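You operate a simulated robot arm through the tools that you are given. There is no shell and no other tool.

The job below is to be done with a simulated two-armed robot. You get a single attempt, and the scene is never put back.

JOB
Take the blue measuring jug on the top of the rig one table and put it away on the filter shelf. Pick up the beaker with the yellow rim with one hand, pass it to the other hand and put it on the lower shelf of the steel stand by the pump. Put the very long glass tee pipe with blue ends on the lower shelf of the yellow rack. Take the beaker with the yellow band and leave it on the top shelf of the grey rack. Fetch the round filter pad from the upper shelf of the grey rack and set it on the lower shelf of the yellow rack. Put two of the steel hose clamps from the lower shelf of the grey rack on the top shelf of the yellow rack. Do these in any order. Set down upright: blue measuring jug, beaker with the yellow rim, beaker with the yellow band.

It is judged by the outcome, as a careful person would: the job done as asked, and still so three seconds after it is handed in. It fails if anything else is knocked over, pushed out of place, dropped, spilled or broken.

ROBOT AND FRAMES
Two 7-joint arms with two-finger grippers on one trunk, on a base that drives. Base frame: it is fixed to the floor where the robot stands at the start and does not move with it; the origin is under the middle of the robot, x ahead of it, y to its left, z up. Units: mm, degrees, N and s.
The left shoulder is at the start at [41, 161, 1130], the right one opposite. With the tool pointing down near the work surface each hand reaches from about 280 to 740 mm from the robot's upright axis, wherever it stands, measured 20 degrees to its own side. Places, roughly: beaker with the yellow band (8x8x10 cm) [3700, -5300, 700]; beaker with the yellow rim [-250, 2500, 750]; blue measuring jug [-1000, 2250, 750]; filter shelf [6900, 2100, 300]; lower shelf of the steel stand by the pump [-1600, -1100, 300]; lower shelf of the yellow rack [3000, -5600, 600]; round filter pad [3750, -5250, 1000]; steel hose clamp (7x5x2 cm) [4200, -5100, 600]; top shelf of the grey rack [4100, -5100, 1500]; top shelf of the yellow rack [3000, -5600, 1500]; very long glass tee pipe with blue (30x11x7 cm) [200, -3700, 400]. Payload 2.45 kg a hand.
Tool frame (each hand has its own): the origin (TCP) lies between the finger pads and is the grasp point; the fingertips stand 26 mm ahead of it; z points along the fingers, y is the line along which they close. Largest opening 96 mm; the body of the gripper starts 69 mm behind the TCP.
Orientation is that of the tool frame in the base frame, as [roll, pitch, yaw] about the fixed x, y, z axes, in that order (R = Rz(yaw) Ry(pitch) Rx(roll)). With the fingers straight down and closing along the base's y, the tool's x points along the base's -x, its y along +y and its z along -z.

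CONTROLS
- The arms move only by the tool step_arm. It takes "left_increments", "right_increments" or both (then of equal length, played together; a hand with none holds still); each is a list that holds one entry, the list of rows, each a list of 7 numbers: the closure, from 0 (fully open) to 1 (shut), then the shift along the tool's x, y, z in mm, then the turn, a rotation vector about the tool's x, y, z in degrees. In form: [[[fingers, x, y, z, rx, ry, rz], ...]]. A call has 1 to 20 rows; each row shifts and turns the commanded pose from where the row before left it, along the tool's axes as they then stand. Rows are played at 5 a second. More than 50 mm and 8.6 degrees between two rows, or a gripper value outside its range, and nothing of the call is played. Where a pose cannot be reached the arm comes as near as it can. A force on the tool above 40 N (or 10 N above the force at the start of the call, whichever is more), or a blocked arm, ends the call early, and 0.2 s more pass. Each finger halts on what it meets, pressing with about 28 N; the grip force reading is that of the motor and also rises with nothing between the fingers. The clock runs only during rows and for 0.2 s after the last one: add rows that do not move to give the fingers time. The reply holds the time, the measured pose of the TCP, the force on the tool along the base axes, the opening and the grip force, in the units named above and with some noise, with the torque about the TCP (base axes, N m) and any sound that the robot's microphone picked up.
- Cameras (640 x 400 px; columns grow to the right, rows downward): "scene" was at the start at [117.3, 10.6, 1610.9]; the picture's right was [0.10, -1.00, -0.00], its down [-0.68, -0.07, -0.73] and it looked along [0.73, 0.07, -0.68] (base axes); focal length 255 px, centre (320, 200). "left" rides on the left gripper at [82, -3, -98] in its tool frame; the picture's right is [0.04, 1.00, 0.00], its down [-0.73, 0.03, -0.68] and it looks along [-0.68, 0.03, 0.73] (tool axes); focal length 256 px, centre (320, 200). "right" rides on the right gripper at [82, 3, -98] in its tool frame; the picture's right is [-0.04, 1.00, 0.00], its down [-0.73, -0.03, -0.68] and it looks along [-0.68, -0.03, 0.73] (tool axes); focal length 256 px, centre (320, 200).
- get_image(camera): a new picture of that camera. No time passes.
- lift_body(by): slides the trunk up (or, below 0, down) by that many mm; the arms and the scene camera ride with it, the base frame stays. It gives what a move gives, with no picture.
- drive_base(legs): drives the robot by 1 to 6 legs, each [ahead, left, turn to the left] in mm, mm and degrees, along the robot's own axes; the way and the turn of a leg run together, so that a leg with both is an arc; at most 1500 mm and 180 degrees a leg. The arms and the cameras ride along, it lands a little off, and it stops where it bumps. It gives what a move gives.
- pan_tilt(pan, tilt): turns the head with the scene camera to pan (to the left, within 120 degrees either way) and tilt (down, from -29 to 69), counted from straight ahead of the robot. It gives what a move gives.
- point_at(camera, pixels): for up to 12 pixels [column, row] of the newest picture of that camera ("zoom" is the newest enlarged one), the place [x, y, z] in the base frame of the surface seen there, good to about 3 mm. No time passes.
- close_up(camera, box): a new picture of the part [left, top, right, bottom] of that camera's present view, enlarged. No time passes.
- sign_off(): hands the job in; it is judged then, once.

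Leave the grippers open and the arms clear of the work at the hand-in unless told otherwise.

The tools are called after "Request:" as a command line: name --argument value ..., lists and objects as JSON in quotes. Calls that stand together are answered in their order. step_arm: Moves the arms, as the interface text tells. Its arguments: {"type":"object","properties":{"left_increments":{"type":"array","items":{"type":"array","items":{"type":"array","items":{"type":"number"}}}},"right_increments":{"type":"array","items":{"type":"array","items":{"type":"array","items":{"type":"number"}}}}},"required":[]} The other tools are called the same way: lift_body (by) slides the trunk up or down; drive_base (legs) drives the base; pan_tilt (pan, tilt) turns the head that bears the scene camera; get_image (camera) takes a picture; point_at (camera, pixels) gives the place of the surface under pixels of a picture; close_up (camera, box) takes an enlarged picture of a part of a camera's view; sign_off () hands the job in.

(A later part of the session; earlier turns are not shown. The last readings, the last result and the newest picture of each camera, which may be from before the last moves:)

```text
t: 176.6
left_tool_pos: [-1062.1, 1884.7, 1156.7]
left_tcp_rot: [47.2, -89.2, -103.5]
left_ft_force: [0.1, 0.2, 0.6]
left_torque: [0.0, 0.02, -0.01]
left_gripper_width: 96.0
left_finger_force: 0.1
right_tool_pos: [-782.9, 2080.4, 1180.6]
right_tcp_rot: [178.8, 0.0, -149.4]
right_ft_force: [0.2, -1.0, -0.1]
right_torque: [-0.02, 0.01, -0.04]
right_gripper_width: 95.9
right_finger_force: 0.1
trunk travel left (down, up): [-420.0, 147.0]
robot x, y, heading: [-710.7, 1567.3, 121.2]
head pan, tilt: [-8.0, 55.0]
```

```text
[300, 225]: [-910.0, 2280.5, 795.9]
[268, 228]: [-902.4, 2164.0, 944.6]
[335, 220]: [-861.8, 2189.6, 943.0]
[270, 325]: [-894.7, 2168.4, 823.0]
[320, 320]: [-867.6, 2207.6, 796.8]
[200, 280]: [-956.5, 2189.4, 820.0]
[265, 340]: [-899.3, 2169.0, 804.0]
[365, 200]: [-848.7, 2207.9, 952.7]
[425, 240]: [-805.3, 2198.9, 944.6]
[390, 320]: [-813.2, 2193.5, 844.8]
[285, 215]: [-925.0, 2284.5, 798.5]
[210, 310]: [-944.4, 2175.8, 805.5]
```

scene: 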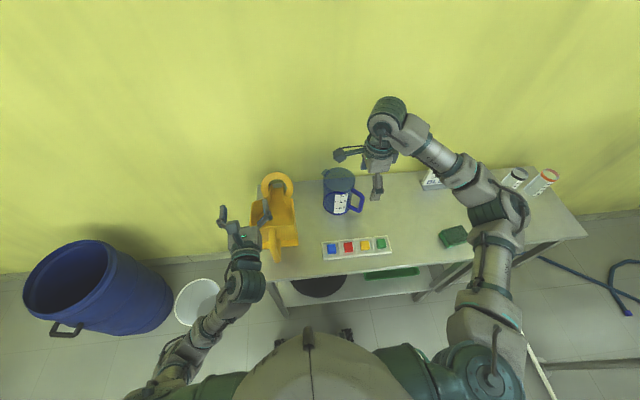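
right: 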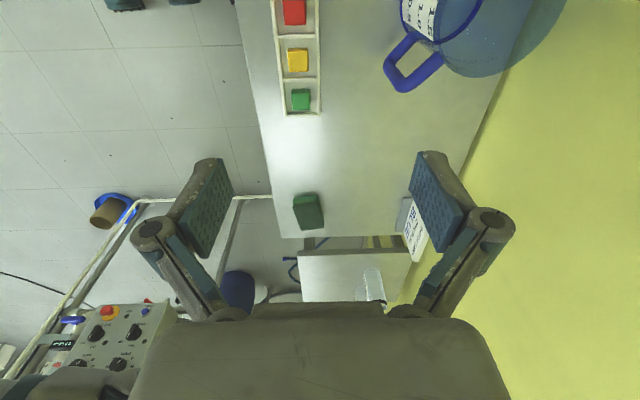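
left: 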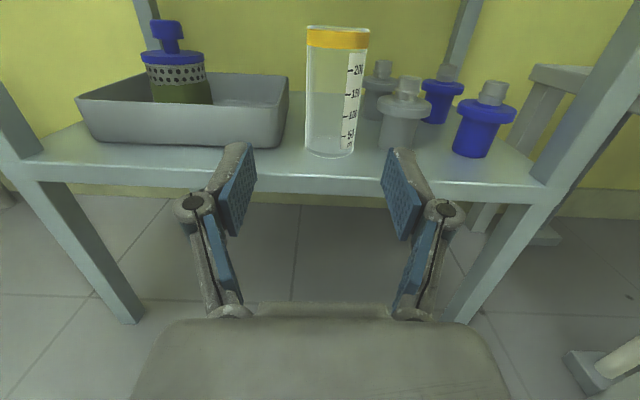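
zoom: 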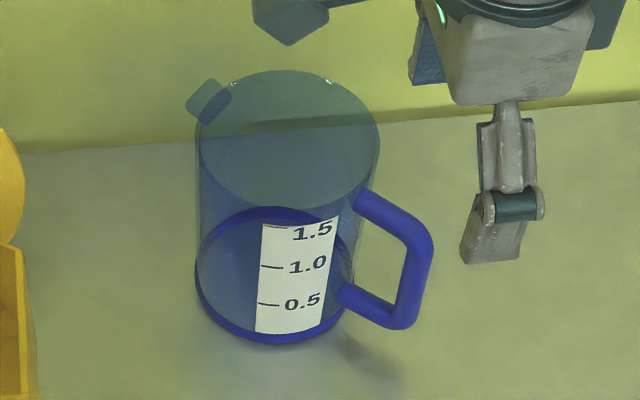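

Jug centre ≈(-910,2222), radius ≈57, rim ≈958. Its near wall is at about (-881,2174). Move the right hand above it: x +37, y +129.

Request:
step_arm --right_increments '[[[0.48, 9, 32, 0, 0, 0, 0], [0.48, 9, 32, 0, 0, 0, 0], [0.48, 9, 32, 0, 0, 0, 0], [0.48, 10, 33, 0, 0, 0, 0], [0.48, 0, 0, 0, 0, 0, 0], [0.48, 0, 0, 0, 0, 0, 0]]]'

Request:
get_image --camera "right"

Request:
get_image --camera "scene"

```text
t: 178.0
left_tool_pos: [-1063.2, 1883.9, 1155.8]
left_tcp_rot: [49.1, -89.0, -105.4]
left_ft_force: [-0.2, 0.5, -0.2]
left_torque: [0.0, -0.01, 0.02]
left_gripper_width: 95.8
left_finger_force: 0.1
right_tool_pos: [-880.0, 2173.0, 1184.3]
right_tcp_rot: [178.6, 0.0, -149.3]
right_ft_force: [0.1, -0.4, -0.5]
right_torque: [-0.02, -0.01, 0.01]
right_gripper_width: 49.7
right_finger_force: 0.1
trunk travel left (down, up): [-420.0, 147.0]
robot x, y, heading: [-713.2, 1559.9, 121.2]
head pan, tilt: [-8.0, 55.0]
```

```text
taken
```

right: 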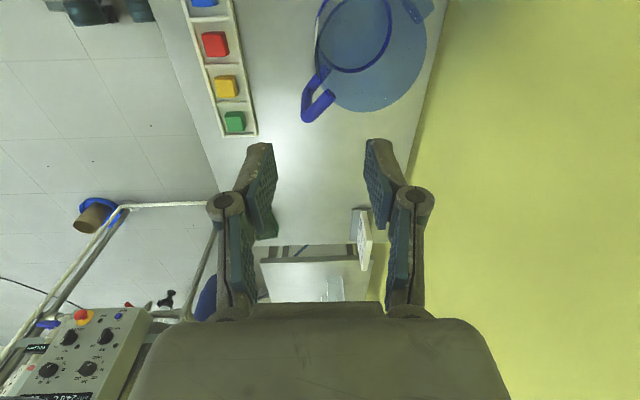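

```text
taken
```

scene: 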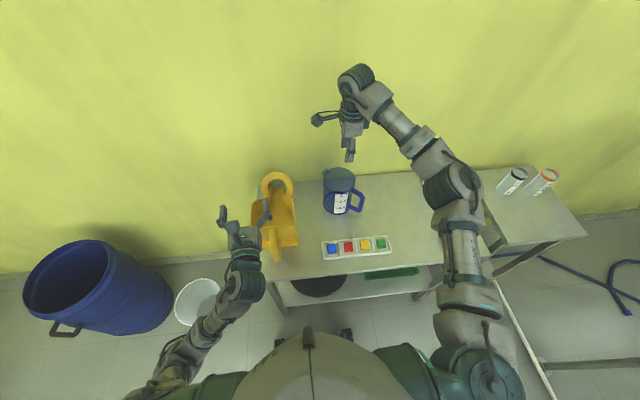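

The near wall lines up at column ~318 as predicted. Level the tool (rx +1.4) and descend to just above the rim (z≈1000).

Request:
step_arm --right_increments '[[[0.48, 0, 0, 0, 1.4, 0, 0], [0.48, 0, 0, 37, 0, 0, 0], [0.48, 0, 0, 37, 0, 0, 0], [0.48, 0, 0, 37, 0, 0, 0], [0.48, 0, 0, 37, 0, 0, 0], [0.48, 0, 0, 36, 0, 0, 0], [0.48, 0, 0, 0, 0, 0, 0]]]'

Request:
get_image --camera "right"

Request:
get_image --camera "scene"

```text
t: 179.6
left_tool_pos: [-1063.4, 1883.7, 1156.1]
left_tcp_rot: [48.1, -89.2, -104.5]
left_ft_force: [-0.7, -0.1, -0.5]
left_torque: [-0.01, -0.01, 0.01]
left_gripper_width: 95.9
left_finger_force: 0.0
right_tool_pos: [-882.6, 2171.9, 999.3]
right_tcp_rot: [179.9, 0.0, -149.4]
right_ft_force: [-0.1, -0.3, -0.2]
right_torque: [-0.01, -0.02, 0.0]
right_gripper_width: 49.8
right_finger_force: 0.0
trunk travel left (down, up): [-420.0, 147.0]
robot x, y, heading: [-714.5, 1567.4, 120.8]
head pan, tilt: [-8.0, 55.0]
```

```text
taken
```

right: 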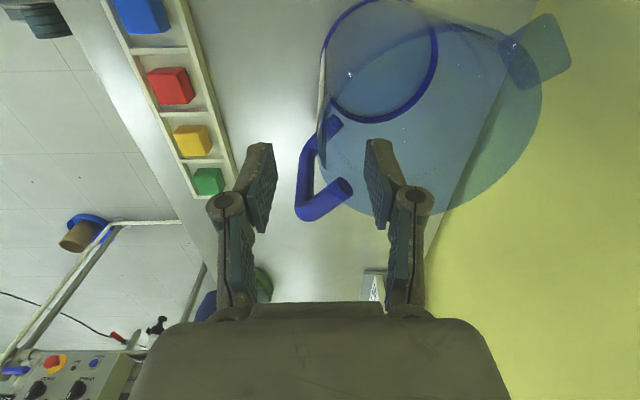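

```text
taken
```

scene: 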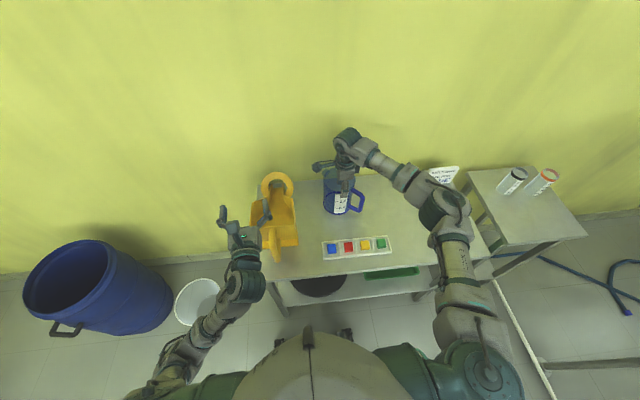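

The wall sits between the open fingers (col ~326 at the grasp row), handle clear on the right. Shift 3 mm forward and descend 57 mm.

Request:
step_arm --right_increments '[[[0.48, 0, 3, 12, 0, 0, 0], [0.48, 0, 0, 15, 0, 0, 0], [0.48, 0, 0, 15, 0, 0, 0], [0.48, 0, 0, 15, 0, 0, 0], [0.48, 0, 0, 0, 0, 0, 0]]]'

Request:
get_image --camera "right"

Request:
close_up --camera "scene" --box '[290, 120, 410, 230]'

```text
t: 180.8
left_tool_pos: [-1062.9, 1884.4, 1156.5]
left_tcp_rot: [48.8, -89.2, -105.1]
left_ft_force: [0.0, 0.3, 0.6]
left_torque: [0.01, -0.04, -0.03]
left_gripper_width: 95.8
left_finger_force: 0.1
right_tool_pos: [-882.7, 2174.8, 941.1]
right_tcp_rot: [-179.9, 0.0, -149.4]
right_ft_force: [0.1, -0.5, -0.4]
right_torque: [-0.01, 0.0, -0.01]
right_gripper_width: 50.0
right_finger_force: 0.0
trunk travel left (down, up): [-420.0, 147.0]
robot x, y, heading: [-709.8, 1565.4, 120.7]
head pan, tilt: [-8.0, 55.0]
```

```text
taken
```

right: 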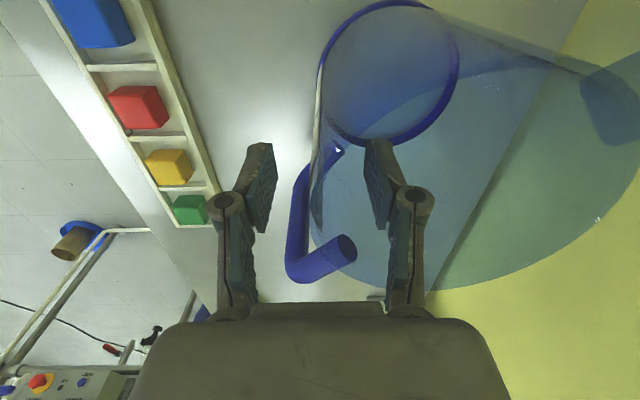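

```text
3.64 times, centred on (350, 175) of scene
```

zoom: 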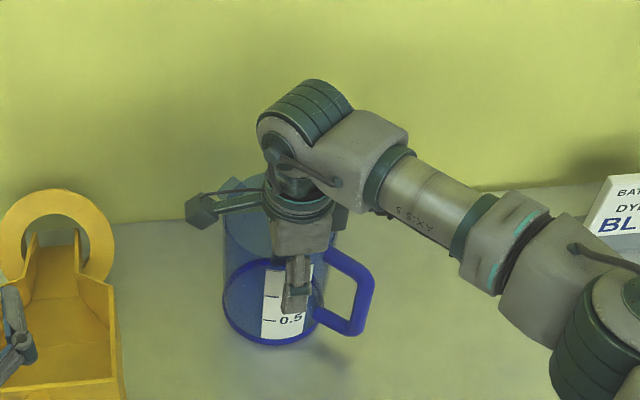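

One finger is inside and one outside the jug wall. Close the hand.

Request:
step_arm --right_increments '[[[0.6, 0, 0, 0, 0, 0, 0], [0.75, 0, 0, 0, 0, 0, 0], [0.9, 0, 0, 0, 0, 0, 0], [1, 0, 0, 0, 0, 0, 0], [1, 0, 0, 0, 0, 0, 0], [1, 0, 0, 0, 0, 0, 0]]]'

Request:
get_image --camera "right"

```text
t: 182.2
left_tool_pos: [-1063.3, 1884.1, 1156.4]
left_tcp_rot: [49.8, -89.3, -106.2]
left_ft_force: [-1.3, 0.0, -0.3]
left_torque: [0.0, -0.01, 0.01]
left_gripper_width: 95.8
left_finger_force: 0.0
right_tool_pos: [-882.4, 2175.8, 940.8]
right_tcp_rot: [-179.9, 0.1, -149.3]
right_ft_force: [-0.3, -0.2, 0.3]
right_torque: [0.06, 0.03, 0.0]
right_gripper_width: 6.0
right_finger_force: 28.1
trunk travel left (down, up): [-420.0, 147.0]
robot x, y, heading: [-712.8, 1564.4, 121.0]
head pan, tilt: [-8.0, 55.0]
```

```text
taken
```

right: 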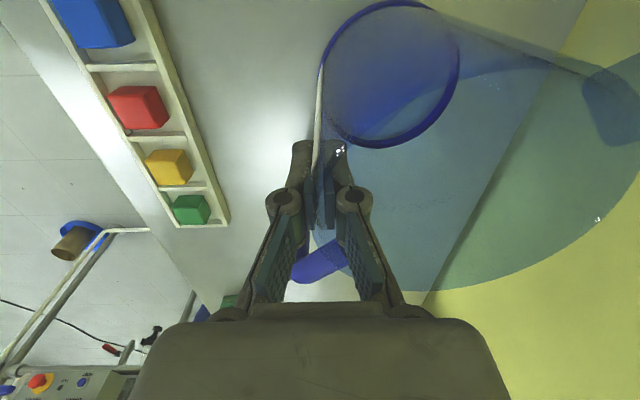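

Wall pinched (6 mm). Lift 40 mm gently and check.

Request:
step_arm --right_increments '[[[1, 0, 0, -10, 0, 0, 0], [1, 0, 0, -15, 0, 0, 0], [1, 0, 0, -15, 0, 0, 0], [1, 0, 0, 0, 0, 0, 0], [1, 0, 0, 0, 0, 0, 0]]]'

Request:
close_up --camera "scene" --box '[290, 120, 410, 230]'

Request:
get_image --camera "right"

```text
t: 183.4
left_tool_pos: [-1063.7, 1884.7, 1155.6]
left_tcp_rot: [49.5, -89.2, -105.9]
left_ft_force: [0.7, -0.4, 0.6]
left_torque: [-0.01, 0.01, 0.0]
left_gripper_width: 96.0
left_finger_force: 0.1
right_tool_pos: [-882.0, 2175.1, 983.0]
right_tcp_rot: [-179.8, -0.1, -149.4]
right_ft_force: [-0.6, 0.6, -1.1]
right_torque: [-0.08, 0.0, -0.01]
right_gripper_width: 5.8
right_finger_force: 28.1
trunk travel left (down, up): [-420.0, 147.0]
robot x, y, heading: [-711.9, 1565.2, 120.9]
head pan, tilt: [-8.0, 55.0]
```

```text
3.64 times, centred on (350, 175) of scene
```

zoom: 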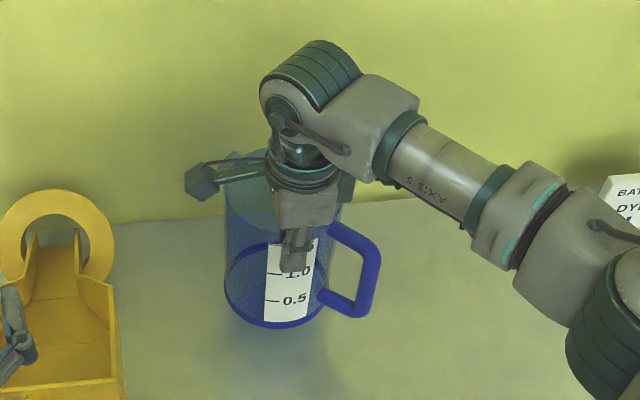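

```text
taken
```

right: 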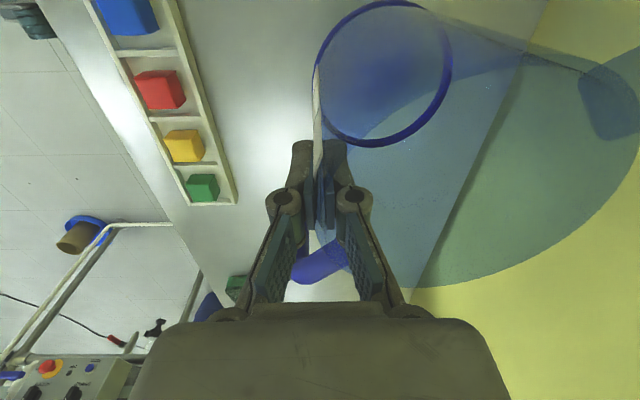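

The jug is lifted, upright and light. Raise it 180 mm more so its bottom clears everything.

Request:
step_arm --right_increments '[[[1, 0, 0, -30, 0, 0, 0], [1, 0, 0, -30, 0, 0, 0], [1, 0, 0, -30, 0, 0, 0], [1, 0, 0, -30, 0, 0, 0], [1, 0, 0, -30, 0, 0, 0], [1, 0, 0, -30, 0, 0, 0], [1, 0, 0, 0, 0, 0, 0]]]'

Request:
drive_base --legs '[[-450, 0, 0]]'

Request:
pan_tilt --pan -100 --tilt 8

Request:
get_image --camera "scene"

Request:
get_image --camera "right"

```text
t: 185.0
left_tool_pos: [-1063.9, 1885.3, 1154.2]
left_tcp_rot: [51.2, -89.2, -107.7]
left_ft_force: [-0.8, 0.6, 0.2]
left_torque: [-0.01, 0.03, 0.0]
left_gripper_width: 95.9
left_finger_force: 0.1
right_tool_pos: [-878.8, 2176.5, 1160.5]
right_tcp_rot: [-179.8, 0.0, -149.4]
right_ft_force: [-0.1, 0.4, -2.5]
right_torque: [-0.09, -0.01, -0.04]
right_gripper_width: 6.0
right_finger_force: 27.1
trunk travel left (down, up): [-420.0, 147.0]
robot x, y, heading: [-715.9, 1565.2, 120.8]
head pan, tilt: [-8.0, 55.0]
```

```text
t: 187.8
left_tool_pos: [-823.2, 1487.3, 1155.4]
left_tcp_rot: [51.3, -89.1, -108.1]
left_ft_force: [0.6, -0.6, 0.0]
left_torque: [-0.02, -0.01, 0.01]
left_gripper_width: 95.8
left_finger_force: 0.0
right_tool_pos: [-638.4, 1776.4, 1161.1]
right_tcp_rot: [-179.7, 0.0, -149.8]
right_ft_force: [-0.2, 0.1, -1.3]
right_torque: [-0.05, 0.01, -0.02]
right_gripper_width: 6.0
right_finger_force: 28.3
trunk travel left (down, up): [-420.0, 147.0]
robot x, y, heading: [-472.8, 1163.4, 121.1]
head pan, tilt: [-8.0, 55.0]
```

```text
t: 189.5
left_tool_pos: [-821.3, 1483.9, 1157.9]
left_tcp_rot: [41.6, -89.2, -98.4]
left_ft_force: [-0.1, 0.8, 0.8]
left_torque: [0.01, -0.01, 0.01]
left_gripper_width: 96.1
left_finger_force: 0.1
right_tool_pos: [-635.7, 1773.4, 1164.8]
right_tcp_rot: [-180.0, -0.1, -149.8]
right_ft_force: [0.4, 0.2, -2.4]
right_torque: [-0.1, -0.02, 0.01]
right_gripper_width: 5.9
right_finger_force: 27.7
trunk travel left (down, up): [-420.0, 147.0]
robot x, y, heading: [-472.8, 1164.1, 120.7]
head pan, tilt: [-100.0, 8.0]
```

```text
taken
```

scene: 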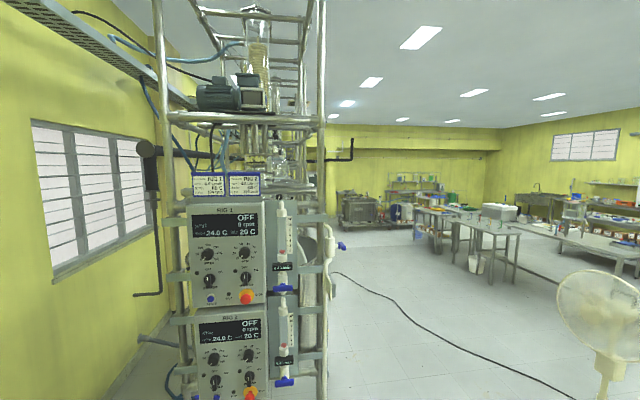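

```text
taken
```

right: 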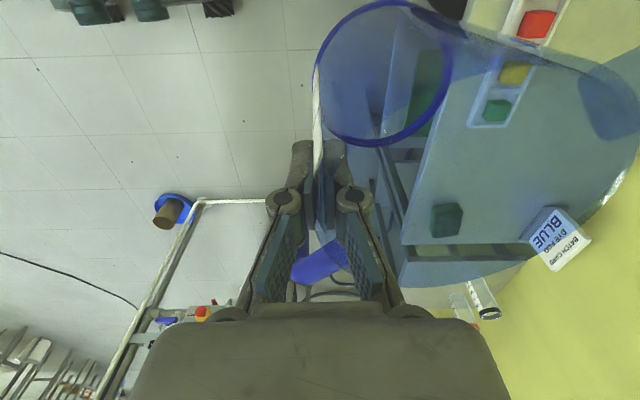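

Jug held securely. Zoom in on the far end (px 330–460, 160–260) to find the filter shelf.

Request:
close_up --camera "scene" --box '[330, 165, 450, 240]'

```text
5.33 times, centred on (390, 202) of scene
```

zoom: 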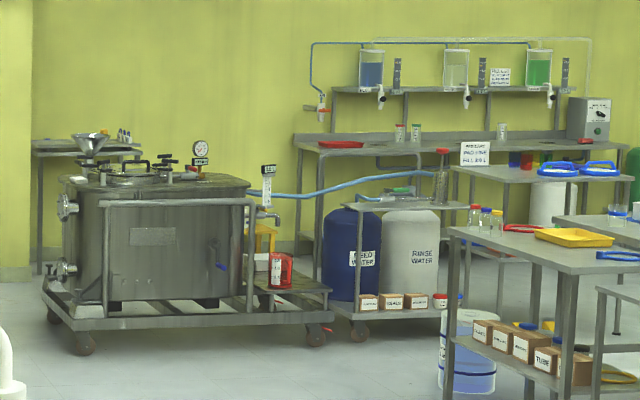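

Request:
point_at --camera "zoom" --pixels '[[300, 290], [400, 200], [400, 310], [500, 345], [590, 245], [460, 240], [450, 175], [270, 240], [330, 310], [560, 180], [475, 380], [360, 160]]'

```text
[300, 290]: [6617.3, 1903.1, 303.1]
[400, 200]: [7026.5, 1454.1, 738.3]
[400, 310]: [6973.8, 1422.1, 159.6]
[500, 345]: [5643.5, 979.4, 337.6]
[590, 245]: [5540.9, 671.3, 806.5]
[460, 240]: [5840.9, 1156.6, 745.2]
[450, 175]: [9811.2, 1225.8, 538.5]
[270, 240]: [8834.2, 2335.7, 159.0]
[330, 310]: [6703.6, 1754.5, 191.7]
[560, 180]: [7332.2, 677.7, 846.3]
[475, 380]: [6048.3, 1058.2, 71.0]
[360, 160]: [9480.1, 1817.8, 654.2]
```

The filter shelf is the flat shelf at the right end of the tank trolley, z≈303, with a red can on it and open above. I'll back up 1000 mm into the open, then turn right 91° to face that way.

Request:
drive_base --legs '[[-1000, 0, 0], [0, 0, -91.2]]'

Request:
pan_tilt --pan 0 --tilt 20

Request:
get_image --camera "scene"

```text
t: 198.3
left_tool_pos: [331.4, 653.5, 1157.1]
left_tcp_rot: [42.2, -89.0, 169.2]
left_ft_force: [-0.7, 0.7, -0.4]
left_torque: [-0.01, -0.04, -0.01]
left_gripper_width: 96.1
left_finger_force: 0.0
right_tool_pos: [615.1, 457.9, 1162.7]
right_tcp_rot: [179.9, 0.0, 118.4]
right_ft_force: [-0.6, 0.0, -1.4]
right_torque: [0.0, 0.08, -0.03]
right_gripper_width: 5.9
right_finger_force: 27.8
trunk travel left (down, up): [-420.0, 147.0]
robot x, y, heading: [2.6, 317.3, 28.8]
head pan, tilt: [-100.0, 8.0]
```

```text
t: 200.1
left_tool_pos: [328.9, 651.1, 1159.4]
left_tcp_rot: [36.0, -89.0, 175.3]
left_ft_force: [-0.2, 1.0, 1.0]
left_torque: [-0.03, -0.04, 0.01]
left_gripper_width: 96.1
left_finger_force: 0.1
right_tool_pos: [611.9, 456.2, 1165.7]
right_tcp_rot: [179.8, 0.0, 118.3]
right_ft_force: [0.7, -0.1, -1.6]
right_torque: [0.02, 0.07, 0.0]
right_gripper_width: 5.8
right_finger_force: 27.7
trunk travel left (down, up): [-420.0, 147.0]
robot x, y, heading: [1.6, 316.9, 28.9]
head pan, tilt: [0.0, 20.0]
```

```text
taken
```

scene: 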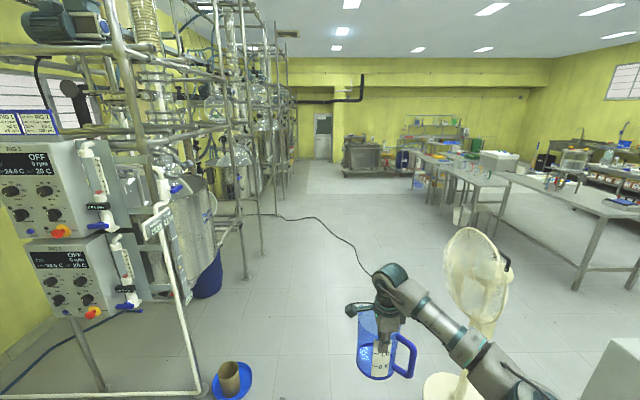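

Measure the fan and the bowl to choose a clear lane.

Request:
point_at --camera "scene" --pixels '[[470, 260], [448, 270], [505, 270], [475, 235], [440, 380], [232, 385], [215, 395], [195, 385], [262, 250], [248, 280], [375, 275]]'

```text
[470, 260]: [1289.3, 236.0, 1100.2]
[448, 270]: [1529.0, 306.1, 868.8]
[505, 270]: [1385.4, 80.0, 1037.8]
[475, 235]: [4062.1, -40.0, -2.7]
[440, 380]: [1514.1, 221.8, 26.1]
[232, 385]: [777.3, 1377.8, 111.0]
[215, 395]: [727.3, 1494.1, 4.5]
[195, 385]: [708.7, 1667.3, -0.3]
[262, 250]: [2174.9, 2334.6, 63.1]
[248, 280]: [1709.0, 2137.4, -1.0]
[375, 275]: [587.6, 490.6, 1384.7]
```

Fan reaches n≈−430 and my right elbow n≈−205, so the present lane is clear. Drive straight ahead 2 × 1400.

Request:
drive_base --legs '[[1400, 0, 0], [1400, 0, 0], [1400, 0, 0]]'

Request:
get_image --camera "scene"

```text
t: 220.0
left_tool_pos: [3939.8, 2685.6, 1159.4]
left_tcp_rot: [36.1, -88.9, 176.0]
left_ft_force: [0.2, 0.2, -0.7]
left_torque: [0.01, 0.01, 0.03]
left_gripper_width: 96.1
left_finger_force: 0.0
right_tool_pos: [4225.5, 2494.7, 1165.6]
right_tcp_rot: [179.8, -0.1, 119.0]
right_ft_force: [0.6, 0.6, -1.2]
right_torque: [0.0, 0.08, 0.01]
right_gripper_width: 6.1
right_finger_force: 28.4
trunk travel left (down, up): [-420.0, 147.0]
robot x, y, heading: [3616.4, 2344.2, 29.7]
head pan, tilt: [0.0, 20.0]
```

```text
taken
```

scene: 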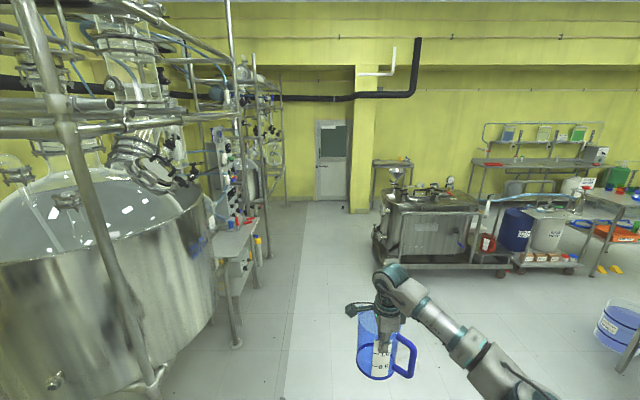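

At (3616,2344). The shelf with the red can is at px ~(490,245). Zoom in.

Request:
close_up --camera "scene" --box '[440, 180, 600, 290]'

```text
3.64 times, centred on (520, 235) of scene
```

zoom: 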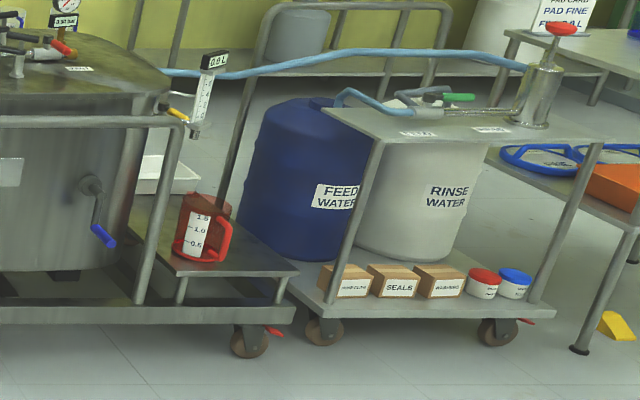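

I see the trolley's end shelf holding a red measuring jug and a white tray at the back. Measure its corners.

Request:
point_at --camera "zoom" --pixels '[[185, 272], [295, 272], [255, 255], [205, 258], [160, 185], [150, 230], [230, 235], [215, 205], [180, 160], [165, 250], [240, 270], [225, 190]]'

```text
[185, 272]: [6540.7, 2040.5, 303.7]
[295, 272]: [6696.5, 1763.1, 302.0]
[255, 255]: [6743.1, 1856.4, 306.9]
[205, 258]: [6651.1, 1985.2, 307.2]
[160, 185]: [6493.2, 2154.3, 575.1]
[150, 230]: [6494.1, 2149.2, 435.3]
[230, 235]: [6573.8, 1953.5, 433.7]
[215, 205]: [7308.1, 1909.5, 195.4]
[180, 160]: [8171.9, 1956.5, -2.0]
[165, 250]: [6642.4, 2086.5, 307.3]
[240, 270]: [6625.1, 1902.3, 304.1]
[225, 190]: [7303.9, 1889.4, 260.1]
```

Shelf z≈307, front edge at t≈6693 with the red jug on its left part; free spot on its right-front at about (6730,1877). Drive diagonally closer.

Request:
drive_base --legs '[[700, -850, 0], [550, -720, 0]]'

Request:
pan_tilt --pan -5 --tilt 30

Request:
get_image --camera "scene"

```text
t: 229.9
left_tool_pos: [5779.4, 1992.7, 1160.7]
left_tcp_rot: [34.6, -88.8, -180.0]
left_ft_force: [0.0, 1.3, 0.1]
left_torque: [-0.01, -0.02, -0.05]
left_gripper_width: 95.7
left_finger_force: 0.2
right_tool_pos: [6076.6, 1815.7, 1168.4]
right_tcp_rot: [179.6, 0.1, 121.7]
right_ft_force: [0.5, -0.2, -2.2]
right_torque: [-0.02, 0.08, -0.04]
right_gripper_width: 6.1
right_finger_force: 27.6
trunk travel left (down, up): [-420.0, 147.0]
robot x, y, heading: [5474.4, 1638.3, 32.1]
head pan, tilt: [0.0, 20.0]
```

```text
t: 230.6
left_tool_pos: [5780.2, 1989.6, 1161.0]
left_tcp_rot: [26.4, -88.7, -171.9]
left_ft_force: [0.8, -0.9, 0.2]
left_torque: [0.01, -0.02, 0.01]
left_gripper_width: 96.2
left_finger_force: 0.0
right_tool_pos: [6074.0, 1811.7, 1170.0]
right_tcp_rot: [179.5, 0.1, 121.8]
right_ft_force: [0.5, -0.8, -2.0]
right_torque: [-0.01, 0.09, 0.01]
right_gripper_width: 6.0
right_finger_force: 28.0
trunk travel left (down, up): [-420.0, 147.0]
robot x, y, heading: [5478.1, 1640.1, 31.9]
head pan, tilt: [-5.0, 30.0]
```

```text
taken
```

scene: 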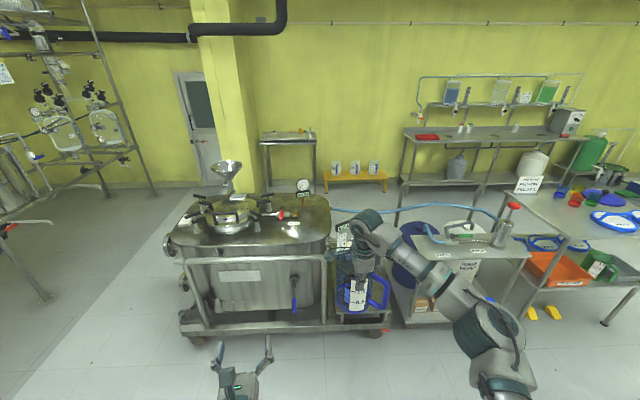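

At (5478,1640). Zoom on the shelf area behind the arm.

Request:
close_up --camera "scene" --box '[310, 220, 430, 345]'

```text
3.20 times, centred on (370, 282) of scene
```

zoom: 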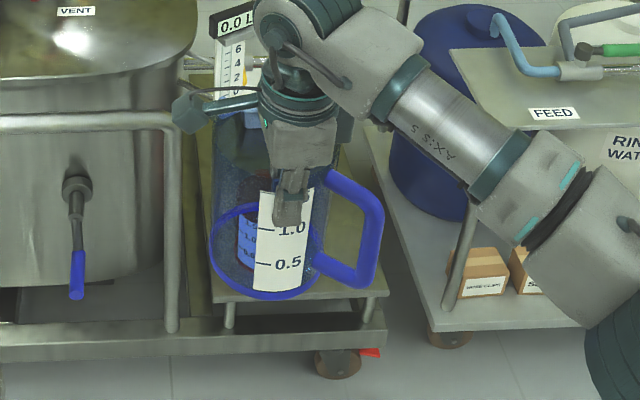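

The arm hides it from here, but from nearer I'll see under the jug. Straighten heading by −2.4° and go forward 370, right 240.

Request:
drive_base --legs '[[0, 0, -2.4], [370, -240, 0]]'

Request:
pan_tilt --pan -8 --tilt 60

Request:
get_image --camera "scene"

```text
t: 233.7
left_tool_pos: [6223.9, 1946.9, 1163.3]
left_tcp_rot: [34.4, -88.3, 177.4]
left_ft_force: [0.0, 0.5, -0.2]
left_torque: [0.0, 0.02, -0.03]
left_gripper_width: 96.1
left_finger_force: 0.1
right_tool_pos: [6509.6, 1754.3, 1171.5]
right_tcp_rot: [179.4, 0.2, 118.7]
right_ft_force: [0.5, -0.1, -2.5]
right_torque: [0.02, 0.09, 0.0]
right_gripper_width: 5.9
right_finger_force: 28.3
trunk travel left (down, up): [-420.0, 147.0]
robot x, y, heading: [5906.8, 1608.8, 29.2]
head pan, tilt: [-5.0, 30.0]
```

```text
t: 234.6
left_tool_pos: [6224.9, 1944.3, 1160.7]
left_tcp_rot: [25.0, -88.8, -172.9]
left_ft_force: [0.0, 0.7, 1.1]
left_torque: [-0.02, 0.01, -0.01]
left_gripper_width: 96.1
left_finger_force: 0.1
right_tool_pos: [6507.7, 1751.1, 1171.2]
right_tcp_rot: [179.3, 0.1, 118.6]
right_ft_force: [0.3, 0.6, -1.6]
right_torque: [0.0, 0.09, -0.01]
right_gripper_width: 5.8
right_finger_force: 27.7
trunk travel left (down, up): [-420.0, 147.0]
robot x, y, heading: [5908.5, 1607.4, 29.2]
head pan, tilt: [-8.0, 60.0]
```

```text
taken
```

scene: 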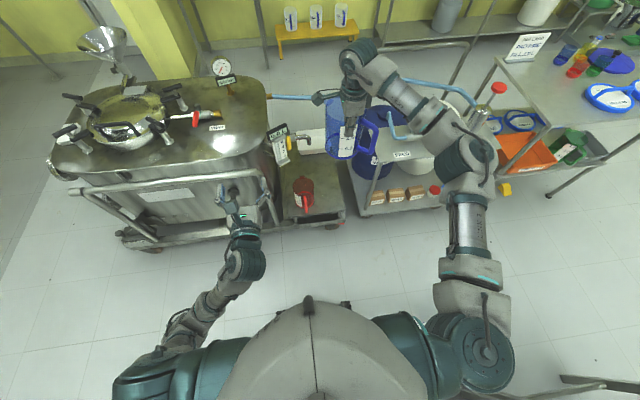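

Now the shelf is visible below the jug, red jug at (303,190). Zoom and measure.

Request:
close_up --camera "scene" --box '[265, 120, 365, 240]'

```text
3.33 times, centred on (315, 180) of scene
```

zoom: 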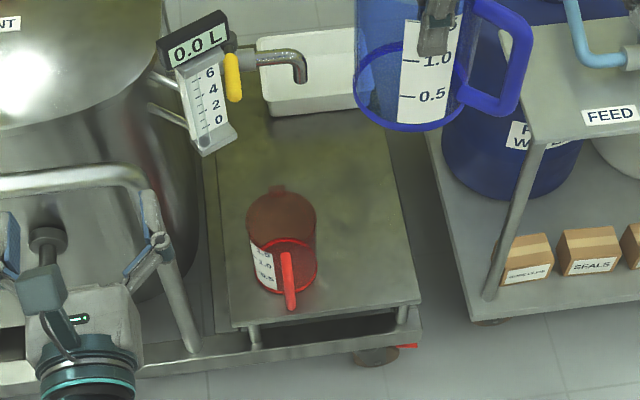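

Request:
point_at --camera "zoom" --pixels '[[233, 325], [415, 300], [290, 295], [360, 280], [360, 220], [340, 170], [375, 140], [316, 250], [265, 110], [380, 250], [495, 285], [410, 215]]'

```text
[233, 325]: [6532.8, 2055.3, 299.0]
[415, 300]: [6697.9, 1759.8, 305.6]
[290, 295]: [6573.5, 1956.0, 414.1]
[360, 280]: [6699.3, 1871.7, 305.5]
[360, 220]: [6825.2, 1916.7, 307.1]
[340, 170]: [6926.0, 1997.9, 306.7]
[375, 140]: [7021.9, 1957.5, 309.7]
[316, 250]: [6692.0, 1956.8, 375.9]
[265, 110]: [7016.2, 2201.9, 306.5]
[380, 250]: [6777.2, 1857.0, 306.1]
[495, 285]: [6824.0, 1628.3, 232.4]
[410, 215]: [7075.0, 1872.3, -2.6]
```

Free spot right of the red jug: I'll aim the jug centre at about (6765,1905), shelf z≈306. First raise the left hand ~190 mm and pull it back a bit so that it stays clear when I lower the trunk.

Request:
step_arm --left_increments '[[[0, 38, 0, -10, 0, 0, 0], [0, 38, 0, -10, 0, 0, 0], [0, 38, 0, -10, 0, 0, 0], [0, 38, 0, -10, 0, 0, 0], [0, 38, 0, -10, 0, 0, 0], [0, 0, 0, 0, 0, 0, 0]]]'

Request:
drive_base --legs '[[244, 8, 0]]'

Request:
get_image --camera "scene"

```text
t: 236.0
left_tool_pos: [6239.9, 1917.4, 1341.4]
left_tcp_rot: [27.5, -88.4, -175.8]
left_ft_force: [-0.3, -0.8, 0.4]
left_torque: [-0.03, -0.01, -0.03]
left_gripper_width: 96.1
left_finger_force: 0.1
left hand out of reach, approached as far as the arm can: row 1, 2, 3, 4
right_tool_pos: [6509.3, 1750.8, 1171.6]
right_tcp_rot: [179.2, 0.1, 118.7]
right_ft_force: [0.8, -0.7, -2.0]
right_torque: [-0.01, 0.08, -0.04]
right_gripper_width: 6.1
right_finger_force: 27.7
trunk travel left (down, up): [-420.0, 147.0]
robot x, y, heading: [5907.3, 1610.5, 29.3]
head pan, tilt: [-8.0, 60.0]
```

```text
t: 237.8
left_tool_pos: [6446.9, 2039.4, 1341.1]
left_tcp_rot: [26.8, -88.4, -175.3]
left_ft_force: [0.1, -0.3, 0.7]
left_torque: [0.0, 0.05, 0.0]
left_gripper_width: 96.0
left_finger_force: 0.0
right_tool_pos: [6716.1, 1872.4, 1172.6]
right_tcp_rot: [179.3, 0.1, 118.7]
right_ft_force: [0.4, -0.1, -1.0]
right_torque: [0.0, 0.08, 0.02]
right_gripper_width: 6.1
right_finger_force: 27.9
trunk travel left (down, up): [-420.0, 147.0]
robot x, y, heading: [6111.9, 1732.9, 29.1]
head pan, tilt: [-8.0, 60.0]
```

```text
taken
```

scene: 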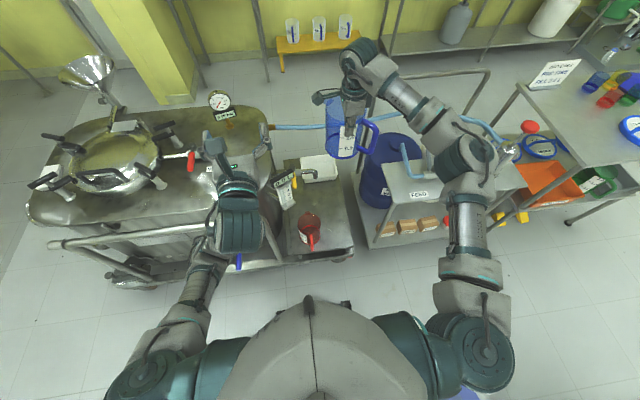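

TCP is within ~7 mm of target. Check the valve/faucet on the tank's side before lowering.

Request:
point_at --camera "scene" --pixels '[[293, 182], [285, 198], [297, 172], [310, 215], [308, 245], [318, 168], [335, 215], [345, 255], [390, 185], [375, 245], [240, 260]]'

```text
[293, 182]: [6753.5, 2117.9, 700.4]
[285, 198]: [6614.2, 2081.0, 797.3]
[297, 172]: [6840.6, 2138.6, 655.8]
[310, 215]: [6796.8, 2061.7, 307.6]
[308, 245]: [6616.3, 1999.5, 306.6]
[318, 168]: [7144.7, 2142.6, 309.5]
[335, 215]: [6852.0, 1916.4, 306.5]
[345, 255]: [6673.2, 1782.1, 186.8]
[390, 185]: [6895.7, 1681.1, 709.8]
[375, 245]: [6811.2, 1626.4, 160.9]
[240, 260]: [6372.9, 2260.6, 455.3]
```

All clear of the jug's path. Lower the trunk by 415 mm.

Request:
lift_body --by -415

Request:
get_image --camera "scene"

Request:
get_image --camera "right"

```text
refused: -415 is not a number from -400 to 400
```

```text
taken
```

scene: 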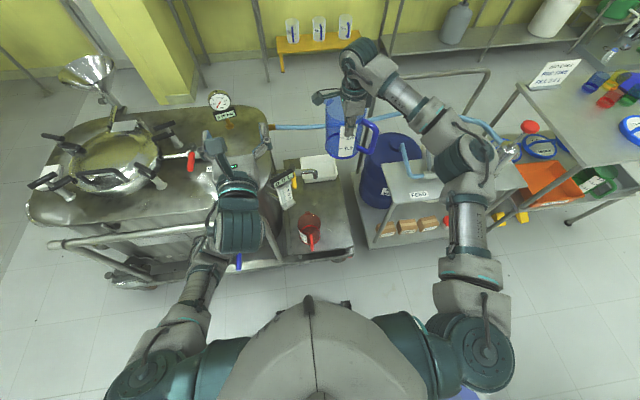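

```text
taken
```

right: 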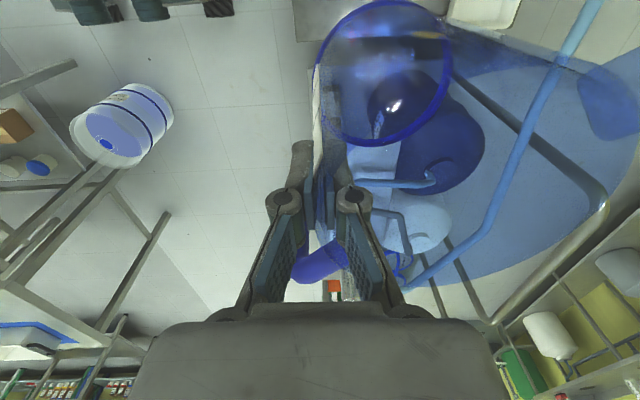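

Limit is 400 per move; lower in steps, 250 first.

Request:
lift_body --by -250

Request:
get_image --camera "scene"

```text
t: 240.4
left_tool_pos: [6494.7, 2064.4, 995.8]
left_tcp_rot: [179.1, -78.8, 32.7]
left_ft_force: [-1.0, 0.0, 0.2]
left_torque: [-0.01, 0.02, -0.03]
left_gripper_width: 96.1
left_finger_force: 0.1
right_tool_pos: [6713.0, 1872.0, 924.7]
right_tcp_rot: [178.9, 0.1, 118.7]
right_ft_force: [0.0, 0.1, -2.3]
right_torque: [-0.02, 0.05, 0.0]
right_gripper_width: 5.9
right_finger_force: 28.2
trunk travel left (down, up): [-170.0, 397.0]
robot x, y, heading: [6111.9, 1734.3, 29.1]
head pan, tilt: [-8.0, 60.0]
```

```text
taken
```

scene: 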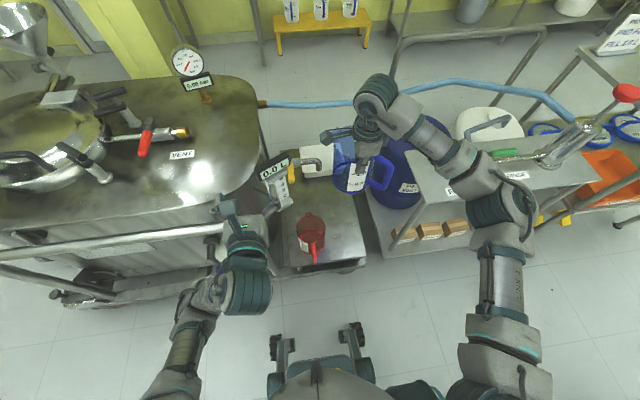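

The left hand shifted forward and down while lowering (tips near the trolley). I'll retract and level it before going lower.

Request:
step_arm --left_increments '[[[0, 10, 0, -25, 0, 3.7, 0], [0, 10, 0, -25, 0, 3.7, 0], [0, 10, 0, -25, 0, 3.7, 0], [0, 10, 0, -25, 0, 0, 0], [0, 0, 0, 0, 0, 0, 0]]]'

Request:
get_image --camera "scene"

```text
t: 241.6
left_tool_pos: [6483.4, 1999.6, 1058.4]
left_tcp_rot: [132.0, -89.8, 79.9]
left_ft_force: [-0.3, 0.2, -0.2]
left_torque: [-0.01, 0.0, -0.01]
left_gripper_width: 95.8
left_finger_force: 0.1
left hand out of reach, approached as far as the arm can: row 1, 2, 3, 4
right_tool_pos: [6714.9, 1870.4, 923.6]
right_tcp_rot: [179.2, 0.0, 118.7]
right_ft_force: [0.4, -0.3, -1.9]
right_torque: [-0.04, 0.09, -0.01]
right_gripper_width: 6.0
right_finger_force: 28.0
trunk travel left (down, up): [-170.0, 397.0]
robot x, y, heading: [6113.7, 1729.0, 29.0]
head pan, tilt: [-8.0, 60.0]
```

```text
taken
```

scene: 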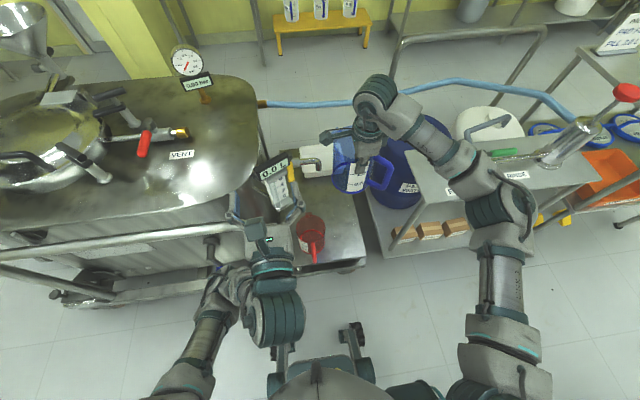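

I'll point the left hand straight down (pitch −90°) so that this arm is in a roomier posture.

Request:
step_arm --left_increments '[[[0, 0, 0, 0, 0, -8.2, 0], [0, 0, 0, 0, 0, -8.2, 0], [0, 0, 0, 0, 0, -8.2, 0], [0, 0, 0, 0, 0, -8.2, 0], [0, 0, 0, 0, 0, -8.2, 0], [0, 0, 0, 0, 0, -8.2, 0], [0, 0, 0, 0, 0, -8.2, 0], [0, 0, 0, 0, 0, -8.2, 0], [0, 0, 0, 0, 0, -8.2, 0], [0, 0, 0, 0, 0, -8.2, 0], [0, 0, 0, 0, 0, -8, 0], [0, 0, 0, 0, 0, 0, 0]]]'

Request:
get_image --camera "scene"

```text
t: 243.1
left_tool_pos: [6606.9, 2070.5, 911.1]
left_tcp_rot: [179.6, -39.9, 33.3]
left_ft_force: [0.9, -0.3, 0.2]
left_torque: [-0.02, 0.0, 0.03]
left_gripper_width: 96.0
left_finger_force: 0.0
left hand out of reach, approached as far as the arm can: row 2, 3, 4, 5, 6, 7
right_tool_pos: [6711.7, 1872.7, 923.9]
right_tcp_rot: [179.2, 0.2, 118.6]
right_ft_force: [-0.4, 0.3, -1.9]
right_torque: [-0.05, 0.09, 0.0]
right_gripper_width: 5.8
right_finger_force: 28.3
trunk travel left (down, up): [-170.0, 397.0]
robot x, y, heading: [6113.0, 1737.0, 29.1]
head pan, tilt: [-8.0, 60.0]
stopped in row 7 (left hand): the force on the tool passed its limit at 98 N (the readings are from after the stop); the commanded pose is now the measured one
```

```text
taken
```

scene: 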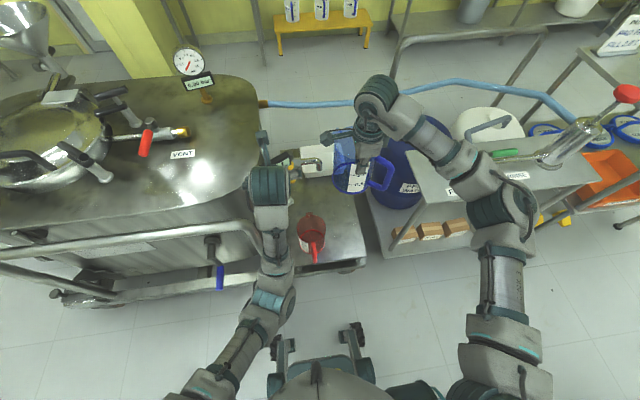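

The left hand swung forward and touched something (98 N) near the sight gauge. I must look carefully before moving.

Request:
close_up --camera "scene" --box '[220, 120, 360, 290]'

Request:
get_image --camera "left"

```text
2.35 times, centred on (290, 205) of scene
```

zoom: 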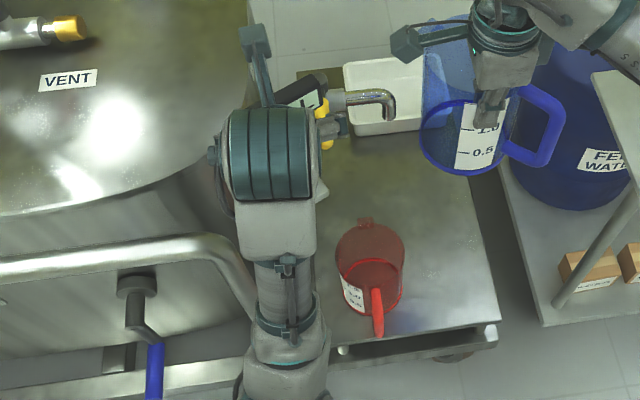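

```text
taken
```

left: 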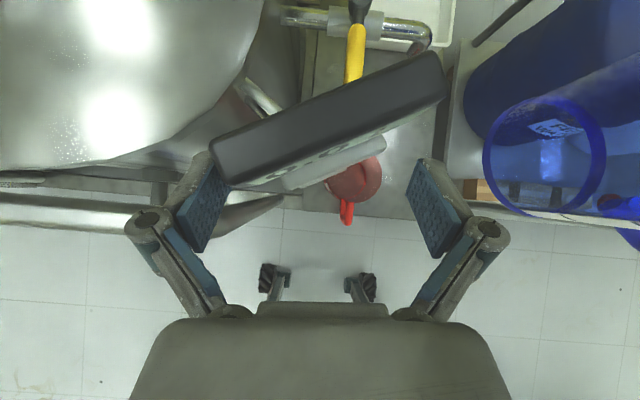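

The left fingers straddle the fixed gauge. It looks in place. Retreat the left hand along its own axis (up and back), small steps.

Request:
step_arm --left_increments '[[[0, 0, 0, -10, 0, 0, 0], [0, 0, 0, -15, 0, 0, 0], [0, 0, 0, -20, 0, 0, 0], [0, 0, 0, -20, 0, 0, 0], [0, 0, 0, -20, 0, 0, 0], [0, 0, 0, 0, 0, 0, 0]]]'

Request:
get_image --camera "left"

Request:
get_image --camera "scene"

```text
t: 244.5
left_tool_pos: [6606.0, 2068.2, 913.6]
left_tcp_rot: [179.7, -40.1, 33.2]
left_ft_force: [-0.5, 0.2, 0.1]
left_torque: [0.0, 0.01, -0.03]
left_gripper_width: 96.0
left_finger_force: 0.1
left hand out of reach, approached as far as the arm can: row 1, 2, 3, 4, 5
right_tool_pos: [6711.4, 1871.0, 925.2]
right_tcp_rot: [179.0, 0.2, 118.6]
right_ft_force: [0.4, -0.2, -1.2]
right_torque: [0.0, 0.09, 0.01]
right_gripper_width: 5.9
right_finger_force: 28.3
trunk travel left (down, up): [-170.0, 397.0]
robot x, y, heading: [6112.9, 1733.3, 29.3]
head pan, tilt: [-8.0, 60.0]
```

```text
taken
```

left: 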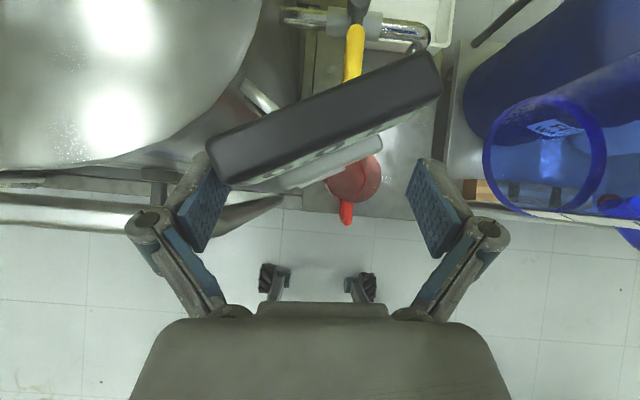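

```text
taken
```

scene: 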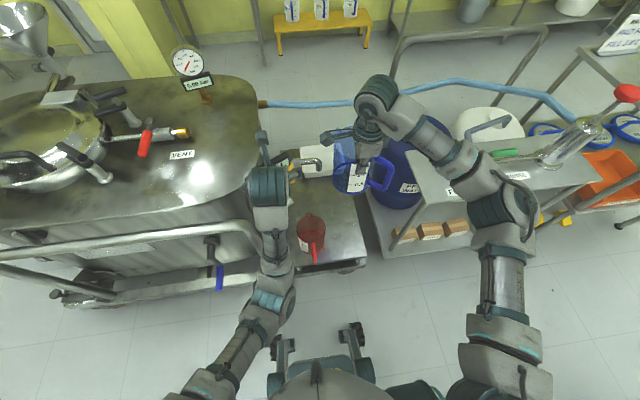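

The left arm can't retreat by itself, so I'll back the whole robot off 200 mm (jug hand is well above everything).

Request:
drive_base --legs '[[-200, 0, 0]]'

Request:
get_image --camera "left"

Request:
get_image --camera "scene"

```text
t: 246.1
left_tool_pos: [6429.6, 1972.8, 913.8]
left_tcp_rot: [179.6, -39.9, 33.4]
left_ft_force: [0.0, 0.2, 0.5]
left_torque: [0.0, -0.01, 0.0]
left_gripper_width: 96.1
left_finger_force: 0.0
right_tool_pos: [6535.5, 1775.5, 927.7]
right_tcp_rot: [178.9, 0.2, 118.9]
right_ft_force: [-0.4, -0.6, -0.7]
right_torque: [-0.02, 0.07, -0.01]
right_gripper_width: 6.0
right_finger_force: 28.3
trunk travel left (down, up): [-170.0, 397.0]
robot x, y, heading: [5939.2, 1635.7, 29.6]
head pan, tilt: [-8.0, 60.0]
```

```text
taken
```

left: 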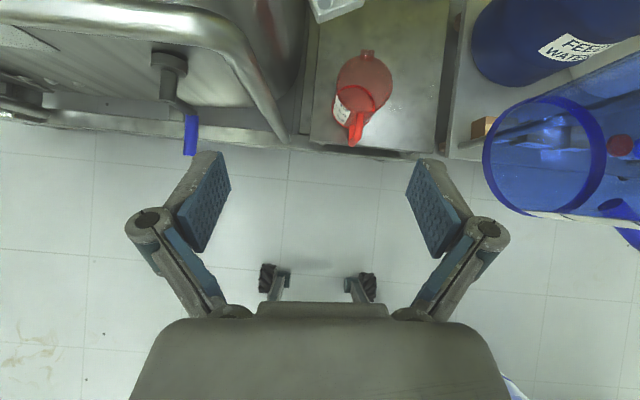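

```text
taken
```

scene: 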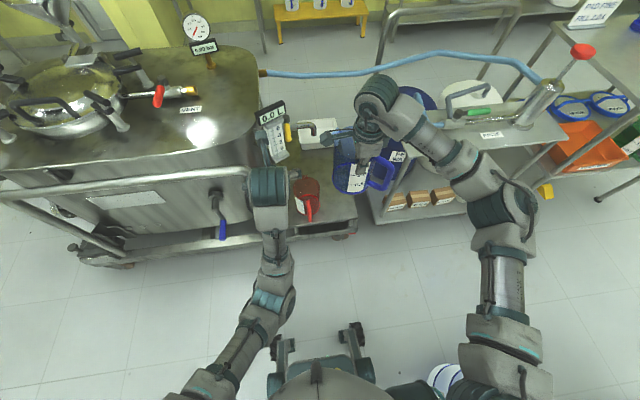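

The gauge and red jug look undisturbed. Back off another 250 mm so I can rearrange the left arm freely.

Request:
drive_base --legs '[[-250, 0, 0]]'

Request:
step_arm --left_increments '[[[0, 0, 0, 0, 0, -8, 0], [0, 0, 0, 0, 0, -8, 0], [0, 0, 0, 0, 0, -8, 0], [0, 0, 0, 0, 0, -8, 0], [0, 0, 0, 0, 0, -8, 0], [0, 0, 0, 0, 0, 0, 0]]]'

Request:
get_image --camera "scene"

```text
t: 247.9
left_tool_pos: [6200.8, 1844.1, 918.1]
left_tcp_rot: [179.7, -40.5, 33.4]
left_ft_force: [0.2, -0.4, -0.1]
left_torque: [-0.02, 0.0, -0.01]
left_gripper_width: 95.9
left_finger_force: 0.1
right_tool_pos: [6306.1, 1646.1, 928.3]
right_tcp_rot: [178.6, 0.1, 118.7]
right_ft_force: [-0.5, -0.3, -1.0]
right_torque: [-0.01, 0.07, -0.03]
right_gripper_width: 6.0
right_finger_force: 28.2
trunk travel left (down, up): [-170.0, 397.0]
robot x, y, heading: [5711.3, 1506.5, 29.1]
head pan, tilt: [-8.0, 60.0]
```

```text
t: 249.3
left_tool_pos: [6286.4, 1884.7, 856.9]
left_tcp_rot: [179.6, -0.6, 33.2]
left_ft_force: [-0.3, -0.1, -0.6]
left_torque: [0.01, 0.02, 0.0]
left_gripper_width: 96.1
left_finger_force: 0.1
left hand out of reach, approached as far as the arm can: row 1, 2, 3, 4
right_tool_pos: [6302.6, 1644.8, 931.6]
right_tcp_rot: [178.4, 0.1, 118.8]
right_ft_force: [-0.5, -0.3, -1.8]
right_torque: [-0.02, 0.07, -0.02]
right_gripper_width: 6.2
right_finger_force: 27.7
trunk travel left (down, up): [-170.0, 397.0]
robot x, y, heading: [5714.4, 1510.3, 29.3]
head pan, tilt: [-8.0, 60.0]
```

```text
taken
```

scene: 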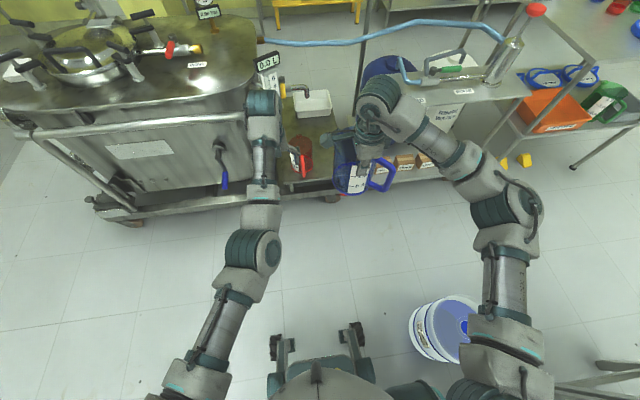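

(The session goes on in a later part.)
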